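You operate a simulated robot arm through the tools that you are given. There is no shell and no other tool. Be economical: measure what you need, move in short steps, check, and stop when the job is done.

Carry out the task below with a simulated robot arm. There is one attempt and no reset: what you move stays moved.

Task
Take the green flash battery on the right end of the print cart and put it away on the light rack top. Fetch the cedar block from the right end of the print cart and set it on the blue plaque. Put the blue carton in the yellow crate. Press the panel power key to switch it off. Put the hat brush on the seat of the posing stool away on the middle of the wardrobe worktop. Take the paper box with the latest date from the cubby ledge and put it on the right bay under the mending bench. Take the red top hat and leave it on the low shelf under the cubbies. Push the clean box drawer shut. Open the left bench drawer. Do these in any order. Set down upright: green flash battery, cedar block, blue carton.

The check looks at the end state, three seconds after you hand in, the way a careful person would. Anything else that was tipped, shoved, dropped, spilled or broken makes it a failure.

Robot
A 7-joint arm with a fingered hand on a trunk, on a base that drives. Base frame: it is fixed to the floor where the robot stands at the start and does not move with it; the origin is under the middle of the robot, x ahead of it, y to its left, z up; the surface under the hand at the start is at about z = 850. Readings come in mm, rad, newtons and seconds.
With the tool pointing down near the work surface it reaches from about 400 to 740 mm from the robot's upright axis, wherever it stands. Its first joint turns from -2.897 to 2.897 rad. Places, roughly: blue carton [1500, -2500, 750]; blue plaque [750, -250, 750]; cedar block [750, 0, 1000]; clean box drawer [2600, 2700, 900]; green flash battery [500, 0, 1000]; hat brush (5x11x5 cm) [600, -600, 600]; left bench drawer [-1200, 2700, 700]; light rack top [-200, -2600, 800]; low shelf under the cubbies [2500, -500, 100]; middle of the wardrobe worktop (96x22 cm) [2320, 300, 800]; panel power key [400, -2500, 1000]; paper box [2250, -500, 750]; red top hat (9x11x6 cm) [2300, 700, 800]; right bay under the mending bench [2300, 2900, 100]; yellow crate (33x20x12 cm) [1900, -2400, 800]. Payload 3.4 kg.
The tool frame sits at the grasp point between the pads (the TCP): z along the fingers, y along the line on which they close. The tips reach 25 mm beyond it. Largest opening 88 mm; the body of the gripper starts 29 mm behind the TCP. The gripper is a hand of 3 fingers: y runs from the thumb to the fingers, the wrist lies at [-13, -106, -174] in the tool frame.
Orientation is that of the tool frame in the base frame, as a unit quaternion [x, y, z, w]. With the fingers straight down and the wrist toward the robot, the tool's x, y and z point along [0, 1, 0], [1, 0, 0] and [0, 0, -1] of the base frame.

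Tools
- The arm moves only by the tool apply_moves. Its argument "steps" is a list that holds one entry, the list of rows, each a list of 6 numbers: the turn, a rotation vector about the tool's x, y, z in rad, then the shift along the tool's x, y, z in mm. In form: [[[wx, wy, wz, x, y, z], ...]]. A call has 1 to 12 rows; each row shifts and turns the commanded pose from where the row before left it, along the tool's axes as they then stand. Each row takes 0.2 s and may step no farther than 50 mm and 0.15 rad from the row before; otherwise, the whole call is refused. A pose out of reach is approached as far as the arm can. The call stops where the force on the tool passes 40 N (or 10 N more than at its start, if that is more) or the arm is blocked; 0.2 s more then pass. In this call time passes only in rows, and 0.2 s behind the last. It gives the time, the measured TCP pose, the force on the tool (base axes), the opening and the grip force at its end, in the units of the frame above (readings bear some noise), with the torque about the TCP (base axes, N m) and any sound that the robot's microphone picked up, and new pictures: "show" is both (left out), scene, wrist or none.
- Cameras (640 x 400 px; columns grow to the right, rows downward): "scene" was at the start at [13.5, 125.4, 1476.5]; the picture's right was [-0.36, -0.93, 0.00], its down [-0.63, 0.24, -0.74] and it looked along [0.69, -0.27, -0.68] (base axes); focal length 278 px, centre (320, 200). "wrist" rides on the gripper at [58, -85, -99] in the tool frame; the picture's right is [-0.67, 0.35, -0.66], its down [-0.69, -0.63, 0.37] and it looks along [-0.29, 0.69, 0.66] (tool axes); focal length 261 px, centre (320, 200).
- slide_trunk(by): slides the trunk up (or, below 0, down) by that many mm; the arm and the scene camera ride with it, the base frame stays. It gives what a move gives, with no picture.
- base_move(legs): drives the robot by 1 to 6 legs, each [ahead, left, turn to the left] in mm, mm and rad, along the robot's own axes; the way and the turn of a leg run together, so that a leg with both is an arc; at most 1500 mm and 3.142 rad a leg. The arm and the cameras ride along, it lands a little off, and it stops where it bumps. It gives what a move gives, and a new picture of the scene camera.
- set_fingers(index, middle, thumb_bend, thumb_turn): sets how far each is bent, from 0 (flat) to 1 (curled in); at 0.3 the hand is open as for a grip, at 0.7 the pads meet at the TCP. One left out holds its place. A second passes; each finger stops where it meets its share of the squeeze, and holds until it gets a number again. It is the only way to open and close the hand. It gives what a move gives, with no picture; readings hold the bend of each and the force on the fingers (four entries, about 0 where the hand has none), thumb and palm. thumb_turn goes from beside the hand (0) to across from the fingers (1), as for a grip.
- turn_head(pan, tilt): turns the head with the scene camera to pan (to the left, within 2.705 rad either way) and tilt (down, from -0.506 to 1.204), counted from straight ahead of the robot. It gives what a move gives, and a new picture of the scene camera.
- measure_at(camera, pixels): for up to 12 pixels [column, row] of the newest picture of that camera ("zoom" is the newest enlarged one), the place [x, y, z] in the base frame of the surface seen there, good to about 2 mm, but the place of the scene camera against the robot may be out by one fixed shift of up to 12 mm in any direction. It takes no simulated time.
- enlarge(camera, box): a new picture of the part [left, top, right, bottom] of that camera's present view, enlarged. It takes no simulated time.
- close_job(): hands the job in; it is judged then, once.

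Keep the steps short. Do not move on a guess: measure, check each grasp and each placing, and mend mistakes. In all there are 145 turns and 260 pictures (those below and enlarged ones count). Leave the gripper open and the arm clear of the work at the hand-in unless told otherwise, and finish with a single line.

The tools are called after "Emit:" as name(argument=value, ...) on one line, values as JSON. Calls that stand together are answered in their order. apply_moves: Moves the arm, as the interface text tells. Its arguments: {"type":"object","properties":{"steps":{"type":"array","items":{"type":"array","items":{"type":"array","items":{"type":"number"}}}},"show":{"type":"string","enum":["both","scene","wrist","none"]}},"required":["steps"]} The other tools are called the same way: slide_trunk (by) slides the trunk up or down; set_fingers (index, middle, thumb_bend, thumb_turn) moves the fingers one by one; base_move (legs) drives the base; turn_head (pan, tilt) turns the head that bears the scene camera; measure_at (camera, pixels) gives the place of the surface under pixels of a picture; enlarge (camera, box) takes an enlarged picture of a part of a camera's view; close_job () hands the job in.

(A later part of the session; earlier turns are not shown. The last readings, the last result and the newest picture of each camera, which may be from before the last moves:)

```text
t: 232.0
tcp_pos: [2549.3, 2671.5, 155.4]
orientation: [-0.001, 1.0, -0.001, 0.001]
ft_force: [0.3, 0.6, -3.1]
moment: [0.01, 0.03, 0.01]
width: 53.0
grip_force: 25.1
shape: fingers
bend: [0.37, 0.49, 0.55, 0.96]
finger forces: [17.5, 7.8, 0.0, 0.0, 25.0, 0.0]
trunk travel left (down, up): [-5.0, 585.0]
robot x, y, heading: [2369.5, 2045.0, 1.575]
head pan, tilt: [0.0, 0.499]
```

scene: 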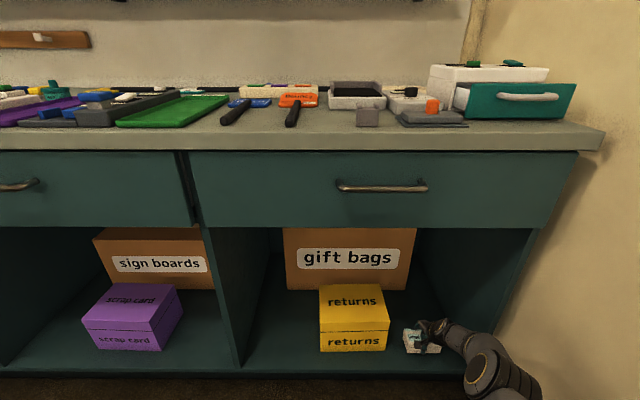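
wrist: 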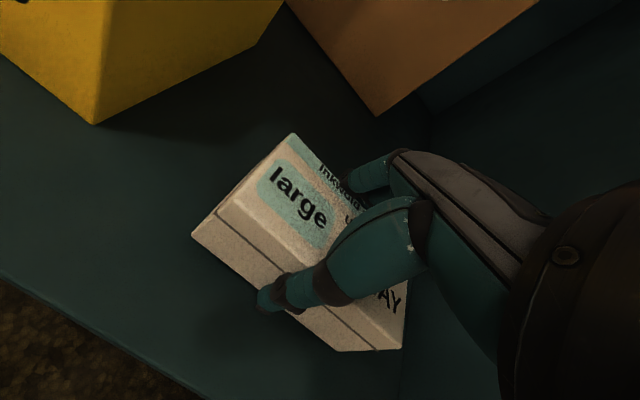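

Good clearance. Lowering the last ~12 mm in small steps.

Emit:
apply_moves(steps=[[[0, 0, 0, 0, 0, 5], [0, 0, 0, 0, 0, 3], [0, 0, 0, 0, 0, 2]]], show="none")

Emit:
apply_moves(steps=[[[0, 0, 0, 0, 0, 1.5]]], show="none")

```text
t: 232.8
tcp_pos: [2547.8, 2671.6, 146.7]
orientation: [-0.001, 1.0, -0.001, 0.001]
ft_force: [-0.1, 0.7, -3.0]
moment: [-0.01, -0.02, 0.0]
width: 53.0
grip_force: 24.9
shape: fingers
bend: [0.37, 0.49, 0.55, 0.96]
finger forces: [17.4, 7.7, 0.1, 0.0, 24.9, 0.0]
trunk travel left (down, up): [-5.0, 585.0]
robot x, y, heading: [2368.6, 2042.6, 1.575]
head pan, tilt: [0.0, 0.499]
```

```text
t: 233.2
tcp_pos: [2549.3, 2670.9, 144.6]
orientation: [-0.001, 1.0, -0.002, 0.001]
ft_force: [-0.8, 0.5, -2.9]
moment: [0.01, 0.05, 0.01]
width: 52.9
grip_force: 25.0
shape: fingers
bend: [0.37, 0.49, 0.55, 0.96]
finger forces: [17.5, 7.8, 0.0, 0.1, 25.0, 0.0]
trunk travel left (down, up): [-5.0, 585.0]
robot x, y, heading: [2367.8, 2045.9, 1.577]
head pan, tilt: [0.0, 0.499]
```

Emit:
apply_moves(steps=[[[0, 0, 0, 0, 0, 1.5], [0, 0, 0, 0, 0, 1.5]]], show="none")

```text
t: 233.8
tcp_pos: [2548.3, 2672.6, 144.9]
orientation: [0.0, 1.0, 0.0, 0.001]
ft_force: [-0.8, -4.2, 11.4]
moment: [0.28, 0.08, -0.01]
width: 53.2
grip_force: 27.5
shape: fingers
bend: [0.37, 0.49, 0.55, 0.96]
finger forces: [18.8, 7.7, 0.1, 0.1, 28.6, 0.1]
trunk travel left (down, up): [-5.0, 585.0]
robot x, y, heading: [2372.4, 2041.2, 1.578]
head pan, tilt: [0.0, 0.499]
```

Contact (≈14 N). Release, lift and back out.

Emit:
set_fingers(index=0.28, middle=0.28, thumb_bend=0.3)

Emit:
apply_moves(steps=[[[0, 0, 0, 0, 0, -20], [0, 0, 0, 0, 0, -40], [0, 0, 0, 0, 0, -15], [0, 0, 0, 0, -45, 0], [0, 0, 0, 0, -45, 0]]], show="wrist")

Emit:
base_move(legs=[[-170, 0, 0]])

```text
t: 234.8
tcp_pos: [2548.4, 2671.3, 141.5]
orientation: [0.0, 1.0, -0.001, 0.0]
ft_force: [-1.2, 0.4, 1.3]
moment: [0.02, 0.05, -0.02]
width: 87.7
grip_force: 0.4
shape: fingers
bend: [0.28, 0.28, 0.3, 0.97]
finger forces: [0.7, 0.0, 0.0, 0.0, 0.0, 0.0]
trunk travel left (down, up): [-5.0, 585.0]
robot x, y, heading: [2366.4, 2046.8, 1.573]
head pan, tilt: [0.0, 0.499]
```

```text
t: 236.0
tcp_pos: [2547.3, 2580.5, 218.9]
orientation: [-0.001, 1.0, -0.001, 0.001]
ft_force: [-0.4, -0.6, -0.1]
moment: [0.02, 0.03, 0.01]
width: 86.9
grip_force: 0.0
shape: fingers
bend: [0.28, 0.28, 0.3, 0.97]
finger forces: [0.0, 0.0, 0.1, 0.0, 0.0, 0.0]
trunk travel left (down, up): [-5.0, 585.0]
robot x, y, heading: [2371.1, 2041.7, 1.575]
head pan, tilt: [0.0, 0.499]
```

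wrist: 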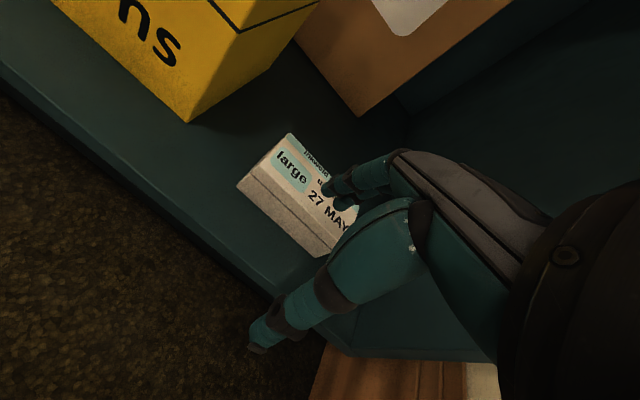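

```text
t: 237.5
tcp_pos: [2548.6, 2412.1, 219.0]
orientation: [0.001, 1.0, 0.0, 0.002]
ft_force: [0.3, 0.6, -0.2]
moment: [0.03, 0.0, -0.02]
width: 86.8
grip_force: 0.1
shape: fingers
bend: [0.28, 0.28, 0.3, 0.97]
finger forces: [0.0, 0.0, 0.0, 0.0, 0.0, 0.1]
trunk travel left (down, up): [-5.0, 585.0]
robot x, y, heading: [2372.2, 1876.5, 1.568]
head pan, tilt: [0.0, 0.499]
```

scene: 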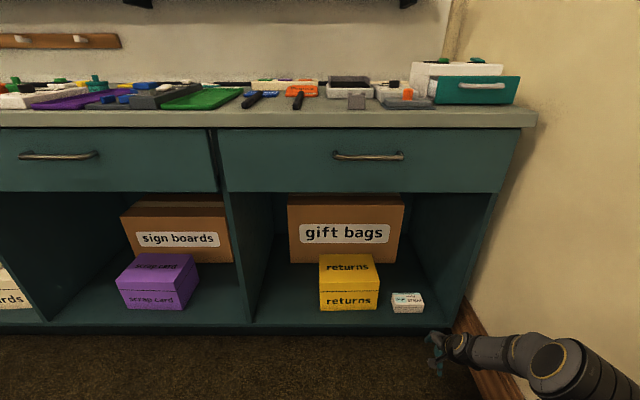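

Paper box is on the right bay. Raising the trunk and hand, then examining the clean box drawer.

Emit:
slide_trunk(by=400)

Emit:
slide_trunk(by=150)

Emit:
apply_moves(steps=[[[0, 0, 0, 0, 0, -45], [0, 0, 0, 0, 0, -45], [0, 0, 0, 0, 0, -45], [0, 0, 0, 0, 0, -45], [0, 0, 0, 0, 0, -45], [0, 0, 0, 0, 0, -45]]], show="wrist")

Emit:
turn_head(pan=-0.35, tilt=0.75)

Emit:
enlarge(camera="scene", box=[200, 60, 440, 220])

```text
t: 241.3
tcp_pos: [2548.6, 2411.1, 619.6]
orientation: [0.0, 1.0, -0.001, 0.001]
ft_force: [1.0, -0.8, 0.0]
moment: [0.02, 0.0, 0.0]
width: 87.1
grip_force: 0.1
shape: fingers
bend: [0.28, 0.28, 0.3, 0.97]
finger forces: [0.0, 0.0, 0.0, 0.1, 0.0, 0.0]
trunk travel left (down, up): [-405.0, 185.0]
robot x, y, heading: [2367.7, 1876.5, 1.58]
head pan, tilt: [0.0, 0.499]
```

```text
t: 243.1
tcp_pos: [2549.3, 2412.2, 768.3]
orientation: [0.0, 1.0, 0.0, 0.002]
ft_force: [-0.5, 0.0, -0.4]
moment: [0.01, 0.01, -0.01]
width: 87.3
grip_force: 0.1
shape: fingers
bend: [0.28, 0.28, 0.3, 0.97]
finger forces: [0.0, 0.0, 0.0, 0.0, 0.0, 0.1]
trunk travel left (down, up): [-555.0, 35.0]
robot x, y, heading: [2371.6, 1876.6, 1.577]
head pan, tilt: [0.0, 0.499]
```

```text
t: 244.4
tcp_pos: [2545.6, 2411.8, 1036.8]
orientation: [0.0, 1.0, -0.001, 0.0]
ft_force: [-0.5, 0.0, 0.0]
moment: [0.01, 0.02, 0.03]
width: 87.5
grip_force: 0.0
shape: fingers
bend: [0.28, 0.28, 0.3, 0.97]
finger forces: [0.0, 0.0, 0.0, 0.1, 0.0, 0.0]
trunk travel left (down, up): [-555.0, 35.0]
robot x, y, heading: [2372.6, 1872.3, 1.575]
head pan, tilt: [0.0, 0.499]
```

wrist: 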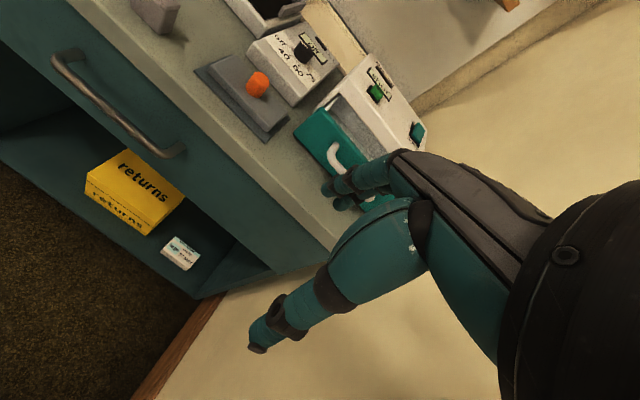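

```text
t: 245.3
tcp_pos: [2545.0, 2412.0, 1038.1]
orientation: [0.0, 1.0, 0.0, 0.001]
ft_force: [-0.2, -0.4, 0.2]
moment: [-0.03, -0.01, 0.0]
width: 87.2
grip_force: 0.1
shape: fingers
bend: [0.28, 0.28, 0.3, 0.97]
finger forces: [0.0, 0.1, 0.0, 0.0, 0.0, 0.0]
trunk travel left (down, up): [-555.0, 35.0]
robot x, y, heading: [2371.0, 1876.4, 1.573]
head pan, tilt: [-0.351, 0.75]
```

scene: 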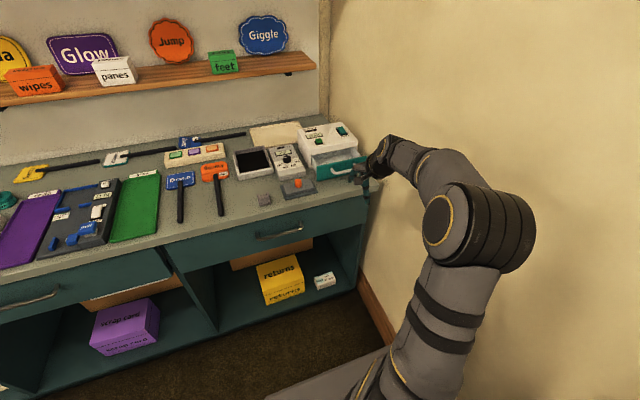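

```text
2.50 times, centred on (320, 140) of scene
```

zoom: 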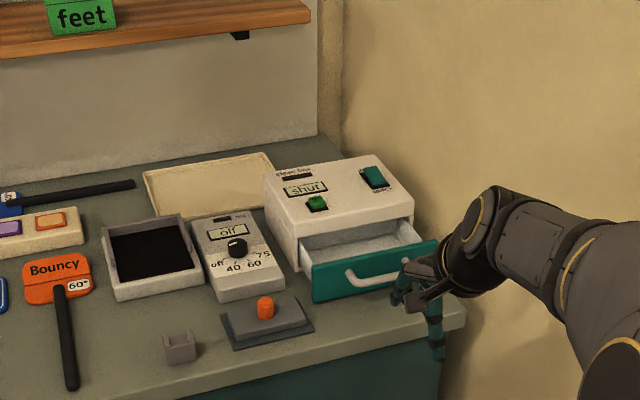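

Measuring the drawer front, handle, and box.

Emit:
measure_at(camera="zoom", pixels=[[322, 268], [320, 295], [335, 290], [425, 247], [350, 275], [375, 280], [305, 250], [300, 215], [408, 215], [370, 235], [270, 305], [285, 255]])

Emit:
measure_at(camera="wrist", pixels=[[305, 130], [325, 110], [325, 155], [338, 155], [345, 120], [400, 130], [330, 165], [358, 205]])

```text
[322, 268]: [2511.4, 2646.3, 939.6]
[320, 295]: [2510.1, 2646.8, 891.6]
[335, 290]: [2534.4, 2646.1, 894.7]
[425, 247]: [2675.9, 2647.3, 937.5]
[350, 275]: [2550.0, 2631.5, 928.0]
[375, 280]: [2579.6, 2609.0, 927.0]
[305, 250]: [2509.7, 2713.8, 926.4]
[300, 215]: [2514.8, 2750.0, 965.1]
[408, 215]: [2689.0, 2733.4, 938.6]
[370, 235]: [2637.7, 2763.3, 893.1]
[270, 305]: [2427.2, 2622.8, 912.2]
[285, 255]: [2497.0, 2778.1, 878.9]
```

```text
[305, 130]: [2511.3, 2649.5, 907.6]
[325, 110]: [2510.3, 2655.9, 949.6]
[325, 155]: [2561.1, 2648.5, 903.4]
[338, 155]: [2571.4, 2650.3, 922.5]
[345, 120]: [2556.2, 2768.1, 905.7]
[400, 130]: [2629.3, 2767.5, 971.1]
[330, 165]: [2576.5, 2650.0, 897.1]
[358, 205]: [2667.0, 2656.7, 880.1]
```

Drawer front at y≈2648 (x 2505–2690), handle to y≈2609 at z≈930; box front y≈2765. I'll close the fingers, drive closer, and lower the hand just in front of the handle to push it +y.

Emit:
set_fingers(index=0.7, middle=0.7, thumb_bend=0.7)

Emit:
apply_moves(steps=[[[0, 0, 0, 0, -45, 0]]], show="none")

Emit:
base_move(legs=[[165, -30, 0]])

Emit:
apply_moves(steps=[[[0, 0, 0, -22, 0, 0], [0, 0, 0, 0, 0, 40], [0, 0, 0, 0, 0, 40], [0, 0, 0, 0, 0, 32]]])

```text
t: 246.3
tcp_pos: [2544.8, 2412.9, 1037.7]
orientation: [-0.001, 1.0, -0.001, 0.001]
ft_force: [0.0, -0.3, -0.2]
moment: [0.02, 0.02, 0.01]
width: 0.2
grip_force: 0.1
shape: fingers
bend: [0.7, 0.7, 0.7, 0.97]
finger forces: [0.0, 0.0, 0.0, 0.1, 0.1, 0.0]
trunk travel left (down, up): [-555.0, 35.0]
robot x, y, heading: [2367.5, 1876.1, 1.577]
head pan, tilt: [-0.351, 0.75]
```

```text
t: 246.7
tcp_pos: [2547.5, 2366.3, 1038.6]
orientation: [0.0, 1.0, 0.001, 0.001]
ft_force: [0.0, -1.0, -0.1]
moment: [0.0, 0.02, 0.02]
width: 0.0
grip_force: 0.0
shape: fingers
bend: [0.7, 0.7, 0.7, 0.97]
finger forces: [0.1, 0.1, 0.0, 0.1, 0.0, 0.0]
trunk travel left (down, up): [-555.0, 35.0]
robot x, y, heading: [2367.6, 1876.6, 1.574]
head pan, tilt: [-0.351, 0.75]
```

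```text
t: 248.1
tcp_pos: [2576.0, 2533.0, 1038.7]
orientation: [-0.001, 1.0, -0.001, 0.001]
ft_force: [-0.1, 0.1, 0.2]
moment: [-0.02, -0.01, -0.02]
width: 0.0
grip_force: 0.1
shape: fingers
bend: [0.7, 0.7, 0.7, 0.97]
finger forces: [0.1, 0.1, 0.1, 0.0, 0.0, 0.1]
trunk travel left (down, up): [-555.0, 35.0]
robot x, y, heading: [2398.6, 2045.8, 1.578]
head pan, tilt: [-0.351, 0.75]
```

scene: 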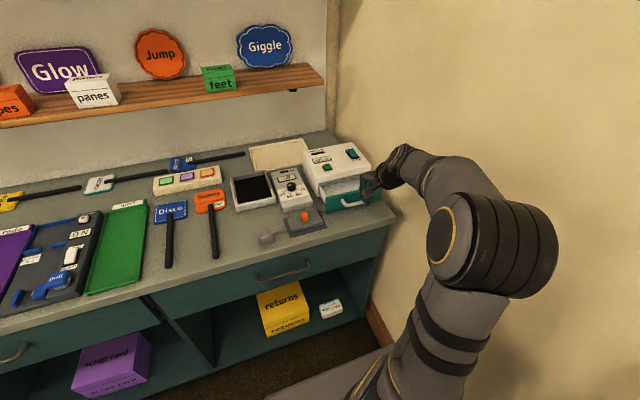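

```text
t: 249.1
tcp_pos: [2598.2, 2534.9, 926.0]
orientation: [-0.001, 1.0, 0.0, 0.0]
ft_force: [0.6, 0.0, 0.6]
moment: [0.02, -0.03, -0.01]
width: 0.0
grip_force: 0.0
shape: fingers
bend: [0.7, 0.7, 0.7, 0.97]
finger forces: [0.1, 0.1, 0.1, 0.1, 0.0, 0.0]
trunk travel left (down, up): [-555.0, 35.0]
robot x, y, heading: [2400.5, 2041.2, 1.576]
head pan, tilt: [-0.351, 0.75]
```

scene: 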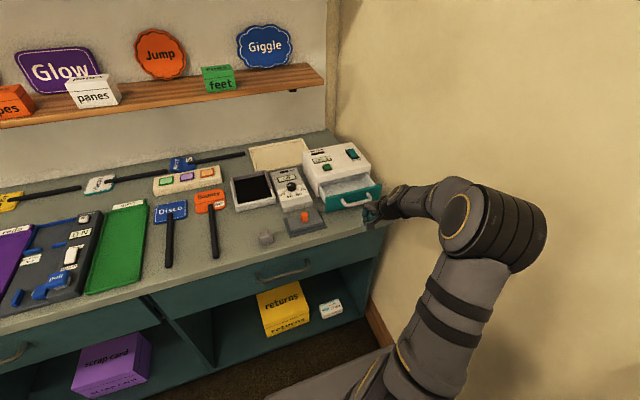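
wrist: 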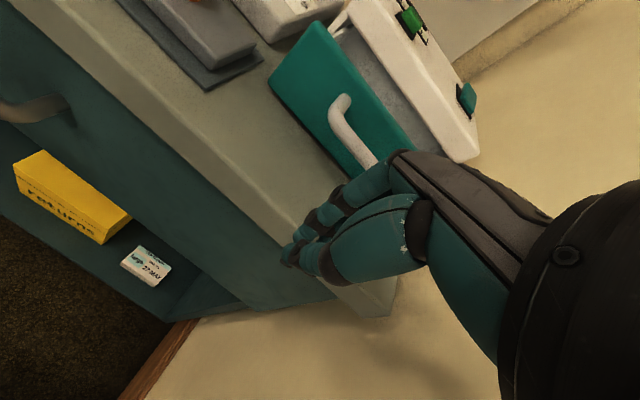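

Hand is in front of the handle. Pushing +y in 20 mm rows, watching the force.

Emit:
apply_moves(steps=[[[0, 0, 0, 0, 20, 0], [0, 0, 0, 0, 20, 0], [0, 0, 0, 0, 20, 0], [0, 0, 0, 0, 20, 0]]])

```text
t: 250.1
tcp_pos: [2595.3, 2613.2, 928.0]
orientation: [-0.001, 1.0, -0.001, 0.001]
ft_force: [-0.3, -0.9, 0.4]
moment: [0.01, -0.01, 0.02]
width: 0.2
grip_force: 0.1
shape: fingers
bend: [0.7, 0.7, 0.7, 0.97]
finger forces: [0.0, 0.1, 0.0, 0.1, 0.0, 0.0]
trunk travel left (down, up): [-555.0, 35.0]
robot x, y, heading: [2396.5, 2042.1, 1.578]
head pan, tilt: [-0.351, 0.75]
```

scene: 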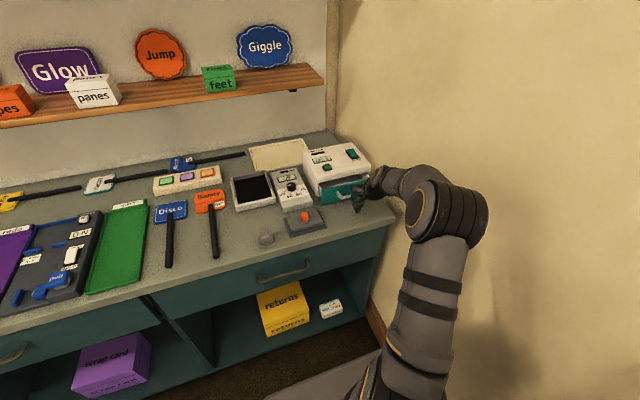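
wrist: 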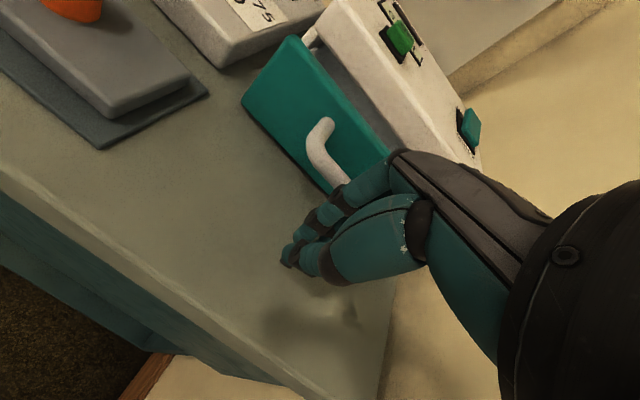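

The drawer seems to be sliding in with little force. Continuing.

Emit:
apply_moves(steps=[[[0, 0, 0, 0, 20, 0], [0, 0, 0, 0, 20, 0], [0, 0, 0, 0, 15, 0]]])

Emit:
enlarge(camera="scene", box=[250, 120, 450, 250])

```text
t: 250.9
tcp_pos: [2598.7, 2665.6, 928.9]
orientation: [0.0, 1.0, -0.001, 0.002]
ft_force: [-0.7, -23.3, 11.8]
moment: [0.39, -0.09, -0.1]
width: 0.0
grip_force: 12.0
shape: fingers
bend: [0.7, 0.7, 0.7, 0.97]
finger forces: [3.7, 20.4, 0.1, 0.0, 0.1, 0.1]
trunk travel left (down, up): [-555.0, 35.0]
robot x, y, heading: [2400.6, 2042.7, 1.573]
head pan, tilt: [-0.351, 0.75]
```

scene: 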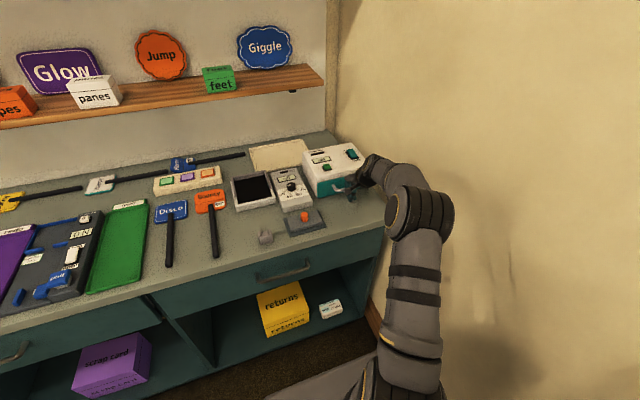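
wrist: 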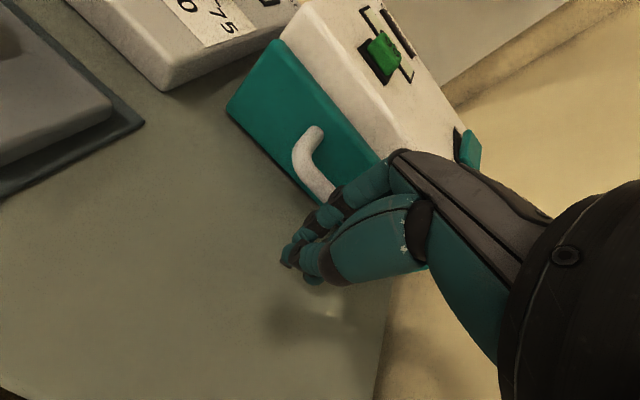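

```text
3.08 times, centred on (350, 185) of scene
```

zoom: 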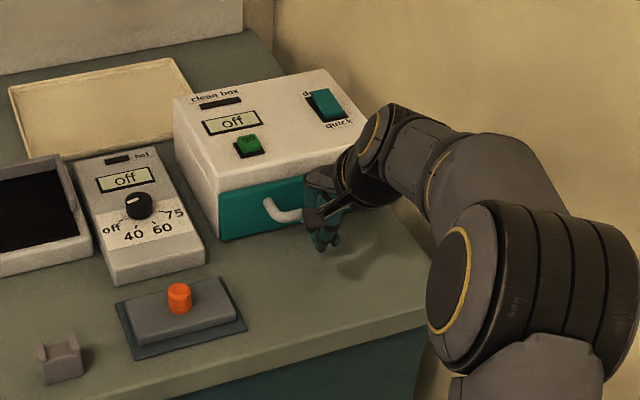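

Resistance 23 N, the drawer is flush, and the box display now reads "off". Backing the hand off and checking.

Emit:
apply_moves(steps=[[[0, 0, 0, 0, -40, 0], [0, 0, 0, 0, -45, 0], [0, 0, 0, 0, -45, 0], [0, 0, 0, 0, 0, -45], [0, 0, 0, 0, 0, -45]]], show="wrist")

Emit:
set_fingers(index=0.3, middle=0.3, thumb_bend=0.3)

Emit:
enlarge(camera="wrist", box=[200, 60, 480, 240])

Emit:
measure_at(camera="wrist", pixels=[[320, 100], [340, 140], [370, 120], [330, 120], [310, 105]])

```text
t: 252.1
tcp_pos: [2596.8, 2538.7, 1016.2]
orientation: [-0.001, 1.0, -0.001, 0.001]
ft_force: [0.0, 0.6, -0.5]
moment: [-0.01, -0.01, 0.01]
width: 0.0
grip_force: 0.2
shape: fingers
bend: [0.7, 0.7, 0.7, 0.97]
finger forces: [0.0, 0.0, 0.1, 0.0, 0.0, 0.0]
trunk travel left (down, up): [-555.0, 35.0]
robot x, y, heading: [2400.3, 2040.9, 1.574]
head pan, tilt: [-0.351, 0.75]
```

wrist: 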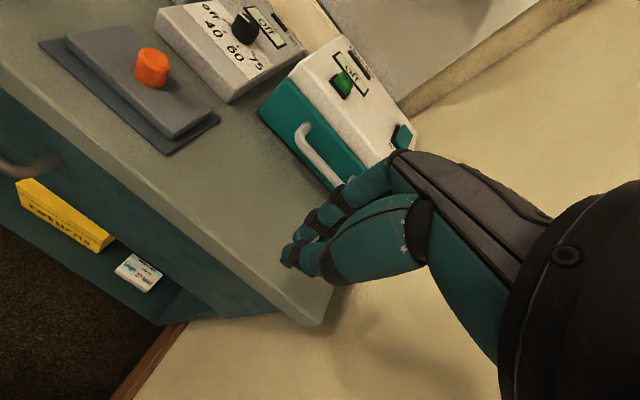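

```text
t: 253.1
tcp_pos: [2597.1, 2538.3, 1016.8]
orientation: [0.0, 1.0, -0.001, 0.001]
ft_force: [0.2, -0.1, 0.3]
moment: [0.02, 0.01, 0.0]
width: 84.2
grip_force: 0.1
shape: fingers
bend: [0.3, 0.3, 0.3, 0.97]
finger forces: [0.1, 0.1, 0.0, 0.1, 0.0, 0.0]
trunk travel left (down, up): [-555.0, 35.0]
robot x, y, heading: [2397.8, 2039.1, 1.574]
head pan, tilt: [-0.351, 0.75]
```

```text
2.22 times, centred on (340, 150) of wrist
```

zoom: 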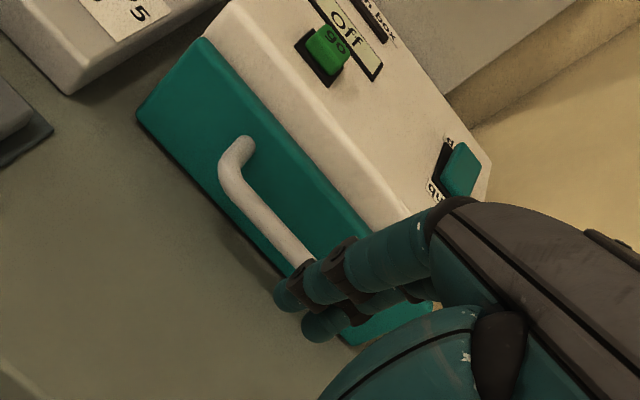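

```text
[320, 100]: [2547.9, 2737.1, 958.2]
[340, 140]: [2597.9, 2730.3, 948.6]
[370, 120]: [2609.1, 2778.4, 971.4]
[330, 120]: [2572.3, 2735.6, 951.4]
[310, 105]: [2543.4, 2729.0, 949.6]
```

Drawer shut flush. Now off to the left bench. Backing a little and strafing left to x≈1200, then looking left.

Emit:
base_move(legs=[[-180, 0, 0], [0, 1250, 0]])

Emit:
turn_head(pan=0.9, tilt=0.55)

Emit:
measure_at(camera="scene", pixels=[[320, 200], [200, 200], [100, 200], [320, 300], [320, 150], [450, 200], [150, 300], [420, 150], [250, 130], [550, 250], [480, 300], [200, 140]])

```text
t: 260.6
tcp_pos: [1348.6, 2359.8, 1016.6]
orientation: [0.009, 1.0, -0.002, 0.001]
ft_force: [-0.2, -0.1, -0.7]
moment: [0.03, 0.01, -0.01]
width: 84.4
grip_force: 0.0
shape: fingers
bend: [0.3, 0.3, 0.3, 0.97]
finger forces: [0.0, 0.0, 0.1, 0.1, 0.0, 0.0]
trunk travel left (down, up): [-555.0, 35.0]
robot x, y, heading: [1139.8, 1865.6, 1.558]
head pan, tilt: [-0.351, 0.75]
```

scene: 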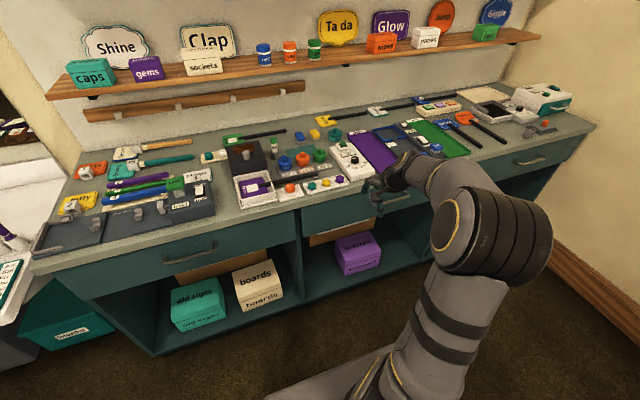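

```text
t: 262.0
tcp_pos: [1348.3, 2360.3, 1016.8]
orientation: [0.008, 1.0, -0.001, 0.001]
ft_force: [0.3, -0.3, -0.9]
moment: [0.0, 0.0, 0.02]
width: 84.5
grip_force: 0.0
shape: fingers
bend: [0.3, 0.3, 0.3, 0.97]
finger forces: [0.1, 0.0, 0.0, 0.1, 0.0, 0.0]
trunk travel left (down, up): [-555.0, 35.0]
robot x, y, heading: [1141.3, 1866.4, 1.563]
head pan, tilt: [0.901, 0.55]
```

scene: 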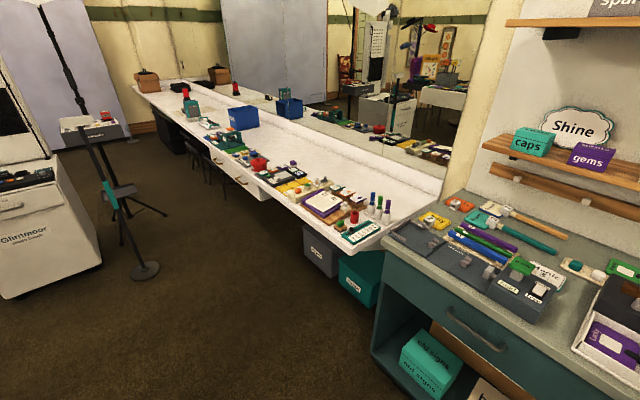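

```text
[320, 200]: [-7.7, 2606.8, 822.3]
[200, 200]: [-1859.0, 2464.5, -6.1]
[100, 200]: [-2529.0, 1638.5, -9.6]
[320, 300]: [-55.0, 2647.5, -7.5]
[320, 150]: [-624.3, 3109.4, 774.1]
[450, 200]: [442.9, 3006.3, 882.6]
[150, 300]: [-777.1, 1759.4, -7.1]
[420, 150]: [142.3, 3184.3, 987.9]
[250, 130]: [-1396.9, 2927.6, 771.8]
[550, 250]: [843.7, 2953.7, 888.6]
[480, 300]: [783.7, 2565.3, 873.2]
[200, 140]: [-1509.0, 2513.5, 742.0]
```

The white bench has two drawers around (205–265,160–190). A stand is near (145,270). Enlarging and measuring.

Emit:
enlarge(camera="scene", box=[60, 90, 300, 290])

Emit:
measure_at(camera="scene", pixels=[[145, 270], [95, 125], [125, 192], [215, 160], [228, 172], [245, 182], [258, 192], [165, 212], [110, 210], [205, 150], [190, 165], [75, 265]])

```text
2.00 times, centred on (180, 190) of scene
```

zoom: 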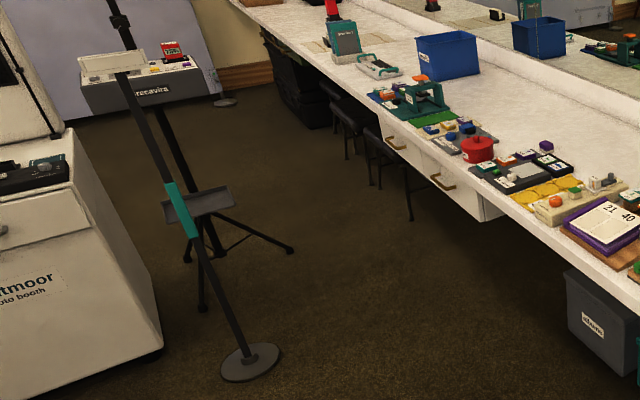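

```text
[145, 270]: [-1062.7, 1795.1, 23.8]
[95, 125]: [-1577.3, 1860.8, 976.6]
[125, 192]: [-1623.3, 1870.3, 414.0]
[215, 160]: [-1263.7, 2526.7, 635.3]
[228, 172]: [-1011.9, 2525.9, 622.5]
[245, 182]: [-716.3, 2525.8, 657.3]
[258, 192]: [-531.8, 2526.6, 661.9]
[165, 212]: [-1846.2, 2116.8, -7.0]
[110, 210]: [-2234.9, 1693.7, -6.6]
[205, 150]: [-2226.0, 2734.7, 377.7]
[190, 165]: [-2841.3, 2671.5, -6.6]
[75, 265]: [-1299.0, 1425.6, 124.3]
```

The left drawer (x≈−1350…−950, front y≈2526) has a pole stand near (−1063,1795) to avoid. I'll strafe left to x≈−600 at y≈1866, staying clear of it.

Emit:
base_move(legs=[[0, 1500, 0.01], [0, 200, 0]])

Emit:
turn_head(pan=0.7, tilt=0.85)

```text
t: 270.7
tcp_pos: [-362.5, 2384.2, 1016.9]
orientation: [0.007, 1.0, -0.001, 0.001]
ft_force: [0.3, 0.2, 0.2]
moment: [0.02, -0.02, -0.02]
width: 84.5
grip_force: 0.0
shape: fingers
bend: [0.3, 0.3, 0.3, 0.97]
finger forces: [0.0, 0.0, 0.0, 0.0, 0.1, 0.0]
trunk travel left (down, up): [-555.0, 35.0]
robot x, y, heading: [-567.1, 1889.5, 1.557]
head pan, tilt: [0.901, 0.55]
```

scene: 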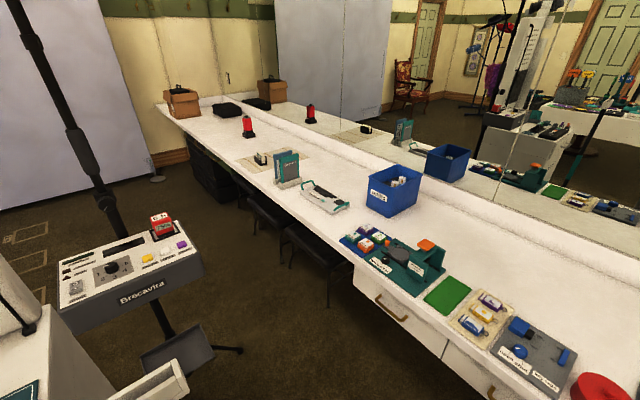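

```text
t: 271.5
tcp_pos: [-361.1, 2384.4, 1017.3]
orientation: [0.007, 1.0, 0.0, 0.001]
ft_force: [0.1, -0.3, -0.5]
moment: [0.04, -0.04, 0.01]
width: 84.3
grip_force: 0.1
shape: fingers
bend: [0.3, 0.3, 0.3, 0.97]
finger forces: [0.0, 0.0, 0.1, 0.0, 0.0, 0.1]
trunk travel left (down, up): [-555.0, 35.0]
robot x, y, heading: [-568.5, 1887.3, 1.559]
head pan, tilt: [0.7, 0.85]
```

scene: 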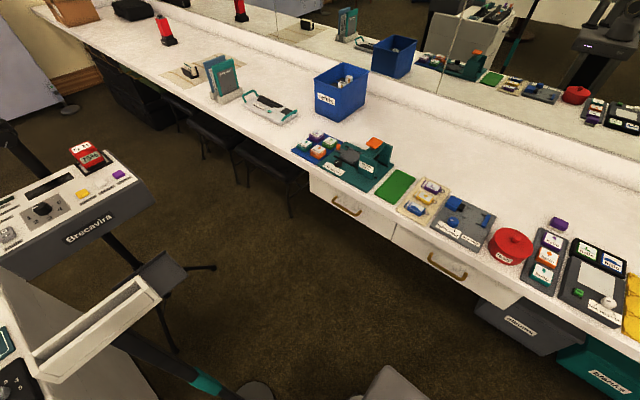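

Measuring the left drawer handle (345,207), its front, bench edge, and the pole.

Emit:
enlarge(camera="scene", box=[290, 150, 490, 300])

Emit:
measure_at(camera="scene", pixels=[[333, 203], [345, 211], [358, 215], [320, 190], [385, 228], [360, 185], [395, 250], [250, 390], [205, 385], [220, 268], [447, 265], [290, 210]])

```text
2.67 times, centred on (390, 225) of scene
```

zoom: 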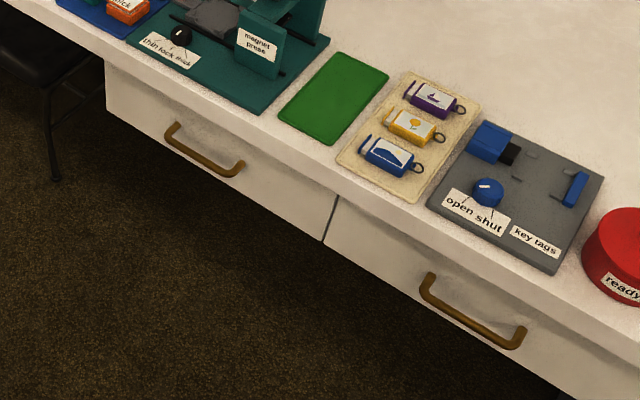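

```text
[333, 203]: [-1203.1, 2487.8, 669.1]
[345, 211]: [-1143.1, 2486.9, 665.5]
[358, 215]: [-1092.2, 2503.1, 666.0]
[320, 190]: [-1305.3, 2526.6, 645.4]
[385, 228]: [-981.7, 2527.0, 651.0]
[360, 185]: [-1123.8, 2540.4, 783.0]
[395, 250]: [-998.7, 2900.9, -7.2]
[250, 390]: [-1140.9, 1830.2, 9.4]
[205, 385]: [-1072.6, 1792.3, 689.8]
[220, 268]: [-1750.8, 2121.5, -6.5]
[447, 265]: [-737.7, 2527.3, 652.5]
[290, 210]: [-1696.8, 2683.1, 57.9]
```

Handle bar: x −1210…−1085, y≈2487, z≈672; drawer front y≈2527. First swing the hand left at height, then drive to about (−760,2060) turned slightly left.

Emit:
apply_moves(steps=[[[0, 0, 0, 45, -8, 0], [0, 0, 0, 45, -8, 0], [0, 0, 0, 45, -8, 0], [0, 0, 0, 45, -8, 0], [0, 0, 0, 45, -8, 0], [0, 0, 0, 45, -8, 0], [0, 0, 0, 45, -8, 0], [0, 0, 0, 45, -8, 0]]], show="none")

Emit:
base_move(legs=[[170, 180, 0], [0, 0, 0.41]])

```text
t: 273.3
tcp_pos: [-722.5, 2324.5, 1016.3]
orientation: [0.007, 1.0, 0.0, 0.001]
ft_force: [0.0, -0.1, -0.2]
moment: [0.0, -0.01, 0.04]
width: 84.2
grip_force: 0.0
shape: fingers
bend: [0.3, 0.3, 0.3, 0.97]
finger forces: [0.1, 0.0, 0.1, 0.0, 0.0, 0.0]
trunk travel left (down, up): [-555.0, 35.0]
robot x, y, heading: [-566.4, 1890.7, 1.564]
head pan, tilt: [0.7, 0.85]
```

```text
t: 276.3
tcp_pos: [-1054.7, 2401.5, 1017.1]
orientation: [-0.194, 0.981, -0.001, 0.001]
ft_force: [-0.6, 0.1, -0.1]
moment: [-0.01, 0.01, -0.01]
width: 84.3
grip_force: 0.1
shape: fingers
bend: [0.3, 0.3, 0.3, 0.97]
finger forces: [0.0, 0.0, 0.0, 0.1, 0.1, 0.0]
trunk travel left (down, up): [-555.0, 35.0]
robot x, y, heading: [-743.4, 2057.2, 1.96]
head pan, tilt: [0.7, 0.85]
```

scene: 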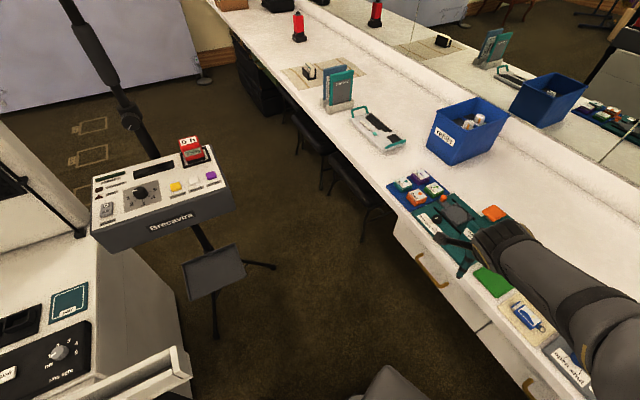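

Squaring the hand to +y, shifting to x≈−1147, and pitching the fingers forward 0.8 rad, still high.

Emit:
apply_moves(steps=[[[0, 0, 0.13, 0, 0, 0], [0, 0, 0.13, 0, 0, 0], [0, 0, 0.13, 0, 0, 0], [0, 0, 0, 0, -45, 0], [0, 0, 0, 46, 0, 0], [0, 0, 0, 46, 0, 0], [-0.134, 0, 0, 0, 0, 0], [-0.134, 0, 0, 0, 0, 0], [-0.134, 0, 0, 0, 0, 0], [-0.134, 0, 0, 0, 0, 0], [-0.134, 0, 0, 0, 0, 0], [-0.13, 0, 0, 0, 0, 0]]])

```text
t: 278.9
tcp_pos: [-1147.0, 2357.5, 1016.4]
orientation: [0.0, 0.921, 0.39, 0.001]
ft_force: [0.1, 0.0, -0.2]
moment: [0.02, 0.03, -0.01]
width: 84.4
grip_force: 0.1
shape: fingers
bend: [0.3, 0.3, 0.3, 0.97]
finger forces: [0.0, 0.1, 0.1, 0.0, 0.1, 0.0]
trunk travel left (down, up): [-555.0, 35.0]
robot x, y, heading: [-742.8, 2060.9, 1.967]
head pan, tilt: [0.7, 0.85]
```

scene: 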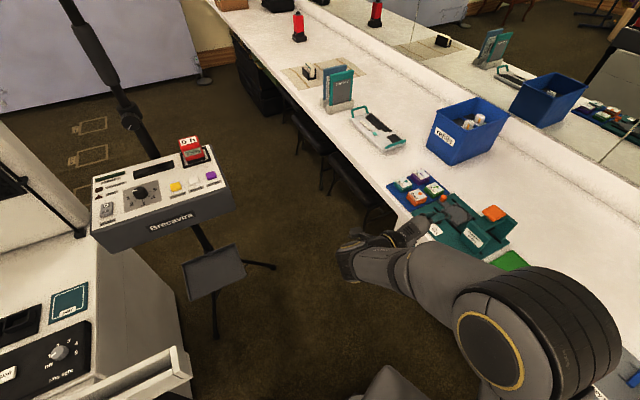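
wrist: 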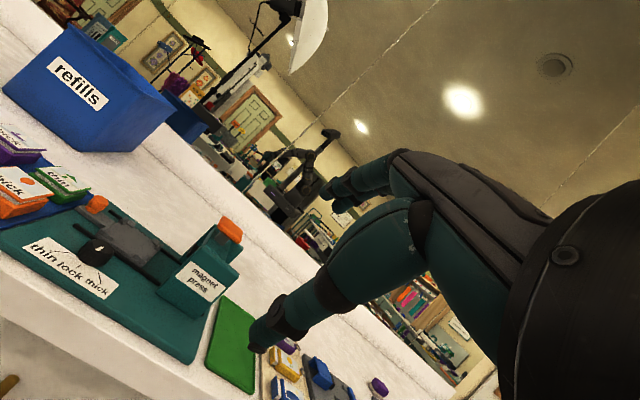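

Orientation right (45° forward-down). Setting fingers half closed, lowering the trunk 330, and looking at the handle from the wrist.

Emit:
set_fingers(index=0.57, middle=0.57, thumb_bend=0.3)

Emit:
slide_trunk(by=-330)

Emit:
apply_moves(steps=[[[0, 0, 0, 0, 0, -5]]])

```text
t: 279.9
tcp_pos: [-1147.7, 2358.2, 1017.1]
orientation: [0.0, 0.921, 0.389, 0.001]
ft_force: [0.3, -0.8, 0.3]
moment: [0.01, -0.02, 0.02]
width: 56.8
grip_force: 0.0
shape: fingers
bend: [0.56, 0.56, 0.3, 0.97]
finger forces: [0.1, 0.1, 0.0, 0.0, 0.1, 0.0]
trunk travel left (down, up): [-555.0, 35.0]
robot x, y, heading: [-739.8, 2062.0, 1.966]
head pan, tilt: [0.7, 0.85]
```

```text
t: 283.1
tcp_pos: [-1148.4, 2356.8, 686.5]
orientation: [0.0, 0.921, 0.389, 0.0]
ft_force: [-0.4, 0.2, 0.8]
moment: [0.01, 0.02, 0.02]
width: 56.9
grip_force: 0.0
shape: fingers
bend: [0.56, 0.56, 0.3, 0.97]
finger forces: [0.0, 0.0, 0.1, 0.1, 0.0, 0.1]
trunk travel left (down, up): [-225.0, 365.0]
robot x, y, heading: [-739.5, 2065.2, 1.964]
head pan, tilt: [0.7, 0.85]
```

```text
t: 283.5
tcp_pos: [-1147.3, 2353.6, 690.2]
orientation: [0.001, 0.921, 0.389, 0.001]
ft_force: [0.5, 0.4, -0.3]
moment: [-0.01, -0.02, -0.01]
width: 56.9
grip_force: 0.0
shape: fingers
bend: [0.56, 0.56, 0.3, 0.97]
finger forces: [0.0, 0.0, 0.0, 0.1, 0.0, 0.0]
trunk travel left (down, up): [-225.0, 365.0]
robot x, y, heading: [-745.0, 2058.6, 1.964]
head pan, tilt: [0.7, 0.85]
```

scene: 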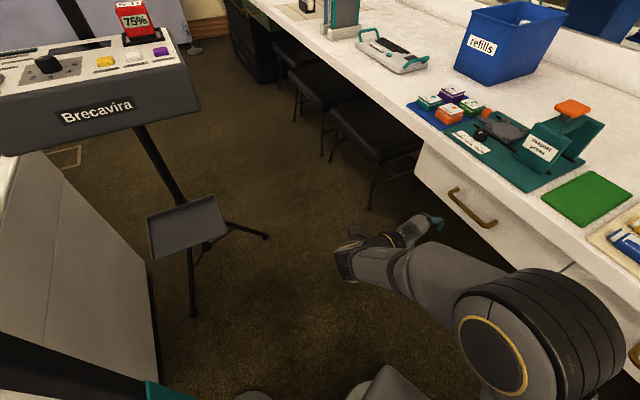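
wrist: 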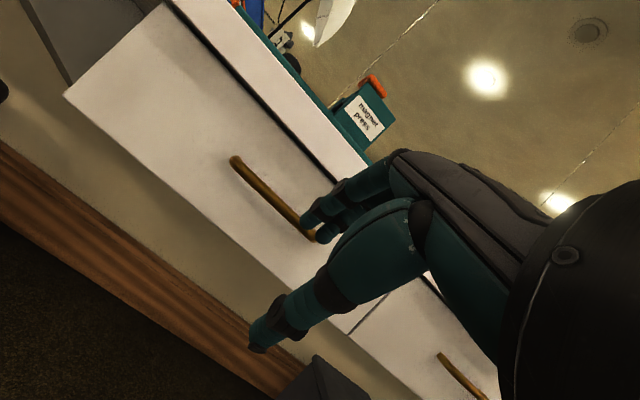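

Measuring the handle, drawer front and bench edge precisely from the wrist, and the fingertip position.

Emit:
enlarge(camera="wrist", box=[200, 110, 400, 260])

Emit:
measure_at(camera="wrist", pixels=[[236, 163], [255, 183], [275, 203], [295, 222], [312, 237], [240, 130], [285, 150], [330, 165], [305, 215], [316, 238], [320, 232], [252, 150]])

```text
2.67 times, centred on (300, 185) of wrist
```

zoom: 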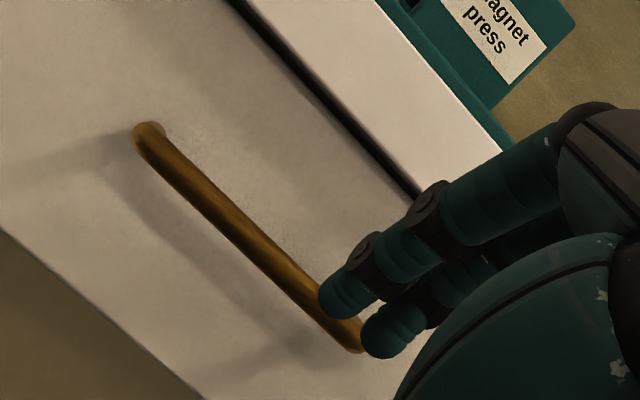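

```text
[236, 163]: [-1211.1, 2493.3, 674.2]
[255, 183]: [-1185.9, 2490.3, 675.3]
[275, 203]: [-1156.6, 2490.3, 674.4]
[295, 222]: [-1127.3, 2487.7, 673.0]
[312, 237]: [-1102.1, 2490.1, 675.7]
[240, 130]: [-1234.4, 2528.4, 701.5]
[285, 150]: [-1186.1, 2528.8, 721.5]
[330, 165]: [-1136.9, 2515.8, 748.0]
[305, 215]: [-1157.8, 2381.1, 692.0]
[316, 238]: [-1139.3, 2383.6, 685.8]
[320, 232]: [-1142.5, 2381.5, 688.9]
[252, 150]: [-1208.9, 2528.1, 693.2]
```

Bar centre ≈(y 2496, z 673), drawer front y 2528, fingertips known. First to a stand-off point up the approach line, then slide along the finger direction over the bar.

Emit:
apply_moves(steps=[[[0, 0, 0, 7, 40, 21], [0, 0, 0, 0, 39.7, 21.3], [0, 0, 0, 0, 0, 20]]])

Emit:
enlarge(camera="wrist", box=[200, 110, 400, 260])

```text
t: 284.3
tcp_pos: [-1152.8, 2454.1, 704.7]
orientation: [-0.001, 0.921, 0.389, 0.0]
ft_force: [-0.2, -0.8, -0.5]
moment: [0.04, 0.01, 0.02]
width: 56.7
grip_force: 0.0
shape: fingers
bend: [0.56, 0.56, 0.3, 0.97]
finger forces: [0.0, 0.0, 0.1, 0.0, 0.0, 0.0]
trunk travel left (down, up): [-225.0, 365.0]
robot x, y, heading: [-741.1, 2057.4, 1.959]
head pan, tilt: [0.7, 0.85]
```

scene: 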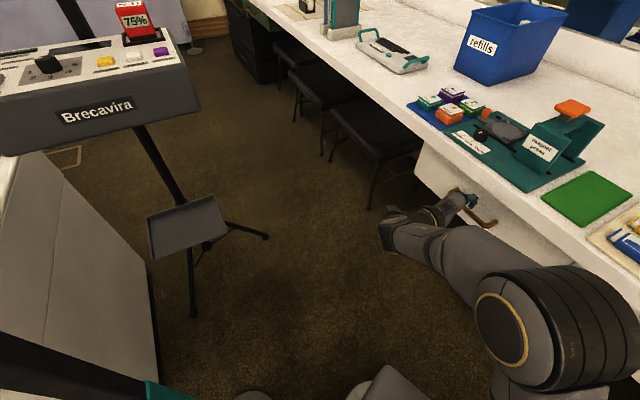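
wrist: 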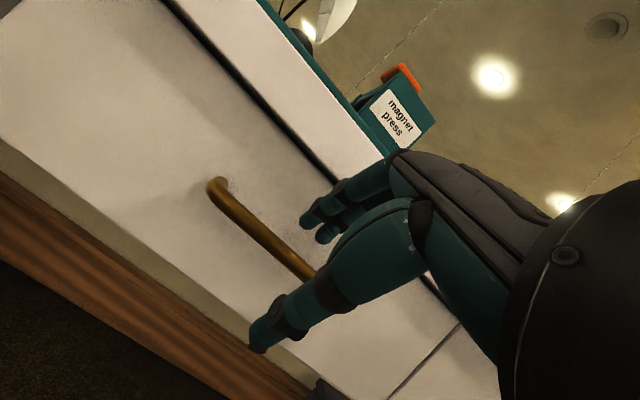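

```text
2.67 times, centred on (300, 185) of wrist
```

zoom: 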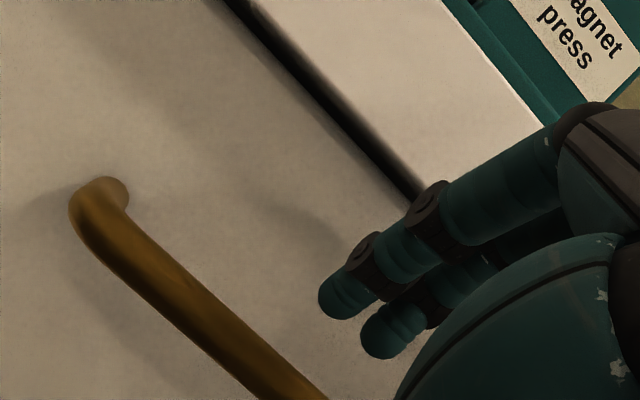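

Fingers are above the bar, thumb below. Re-checking the bar, then sliding in 40 mm gently.

Emit:
measure_at(camera="wrist", pixels=[[255, 225], [285, 252], [310, 218], [325, 235], [270, 150]])

Emit:
apply_moves(steps=[[[0, 0, 0, 0, 0, 15], [0, 0, 0, 0, 0, 10], [0, 0, 0, 0, 0, 8], [0, 0, 0, 0, 0, 5]]], show="wrist")

```text
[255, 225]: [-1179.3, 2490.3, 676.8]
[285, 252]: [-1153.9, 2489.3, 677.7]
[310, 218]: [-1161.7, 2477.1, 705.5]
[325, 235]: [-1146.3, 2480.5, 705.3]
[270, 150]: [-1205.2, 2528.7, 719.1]
```

```text
t: 285.3
tcp_pos: [-1153.8, 2482.8, 676.0]
orientation: [0.001, 0.921, 0.389, 0.001]
ft_force: [-0.9, 0.2, -0.7]
moment: [0.02, -0.02, 0.01]
width: 56.9
grip_force: 0.1
shape: fingers
bend: [0.56, 0.56, 0.3, 0.97]
finger forces: [0.0, 0.0, 0.0, 0.0, 0.1, 0.0]
trunk travel left (down, up): [-225.0, 365.0]
robot x, y, heading: [-742.7, 2059.8, 1.961]
head pan, tilt: [0.7, 0.85]
```

wrist: 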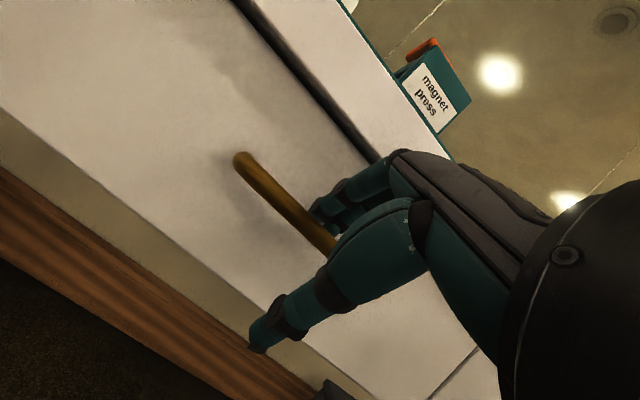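

Fingers are behind the bar. Closing the grip on it.

Emit:
set_fingers(index=0.72, middle=0.72, thumb_bend=0.72)

Emit:
apply_moves(steps=[[[0, 0, 0, 0, -7, -7], [0, 0, 0, 0, -10, -10], [0, 0, 0, 0, -10, -10]]])

```text
t: 286.3
tcp_pos: [-1154.6, 2481.6, 676.1]
orientation: [0.0, 0.921, 0.389, 0.001]
ft_force: [0.5, 1.1, 1.5]
moment: [0.04, 0.02, -0.01]
width: 0.2
grip_force: 0.6
shape: fingers
bend: [0.72, 0.72, 0.71, 0.97]
finger forces: [0.5, 0.1, 0.0, 0.0, 0.1, 0.0]
trunk travel left (down, up): [-225.0, 365.0]
robot x, y, heading: [-744.1, 2062.6, 1.964]
head pan, tilt: [0.7, 0.85]
```

```text
t: 287.1
tcp_pos: [-1154.1, 2442.4, 675.6]
orientation: [0.0, 0.921, 0.389, 0.001]
ft_force: [-0.3, 0.3, 1.0]
moment: [0.03, -0.01, -0.01]
width: 0.1
grip_force: 0.3
shape: fingers
bend: [0.72, 0.72, 0.71, 0.97]
finger forces: [0.4, 0.0, 0.1, 0.0, 0.0, 0.1]
trunk travel left (down, up): [-225.0, 365.0]
robot x, y, heading: [-742.1, 2061.5, 1.962]
head pan, tilt: [0.7, 0.85]
```

scene: 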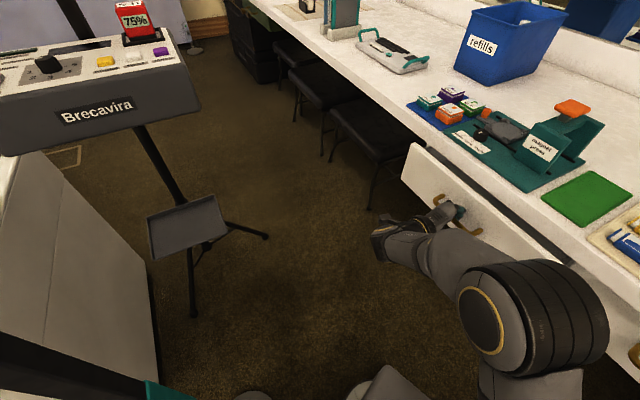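
wrist: 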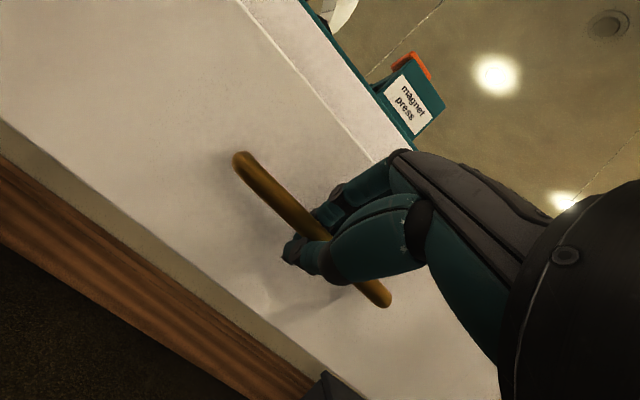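

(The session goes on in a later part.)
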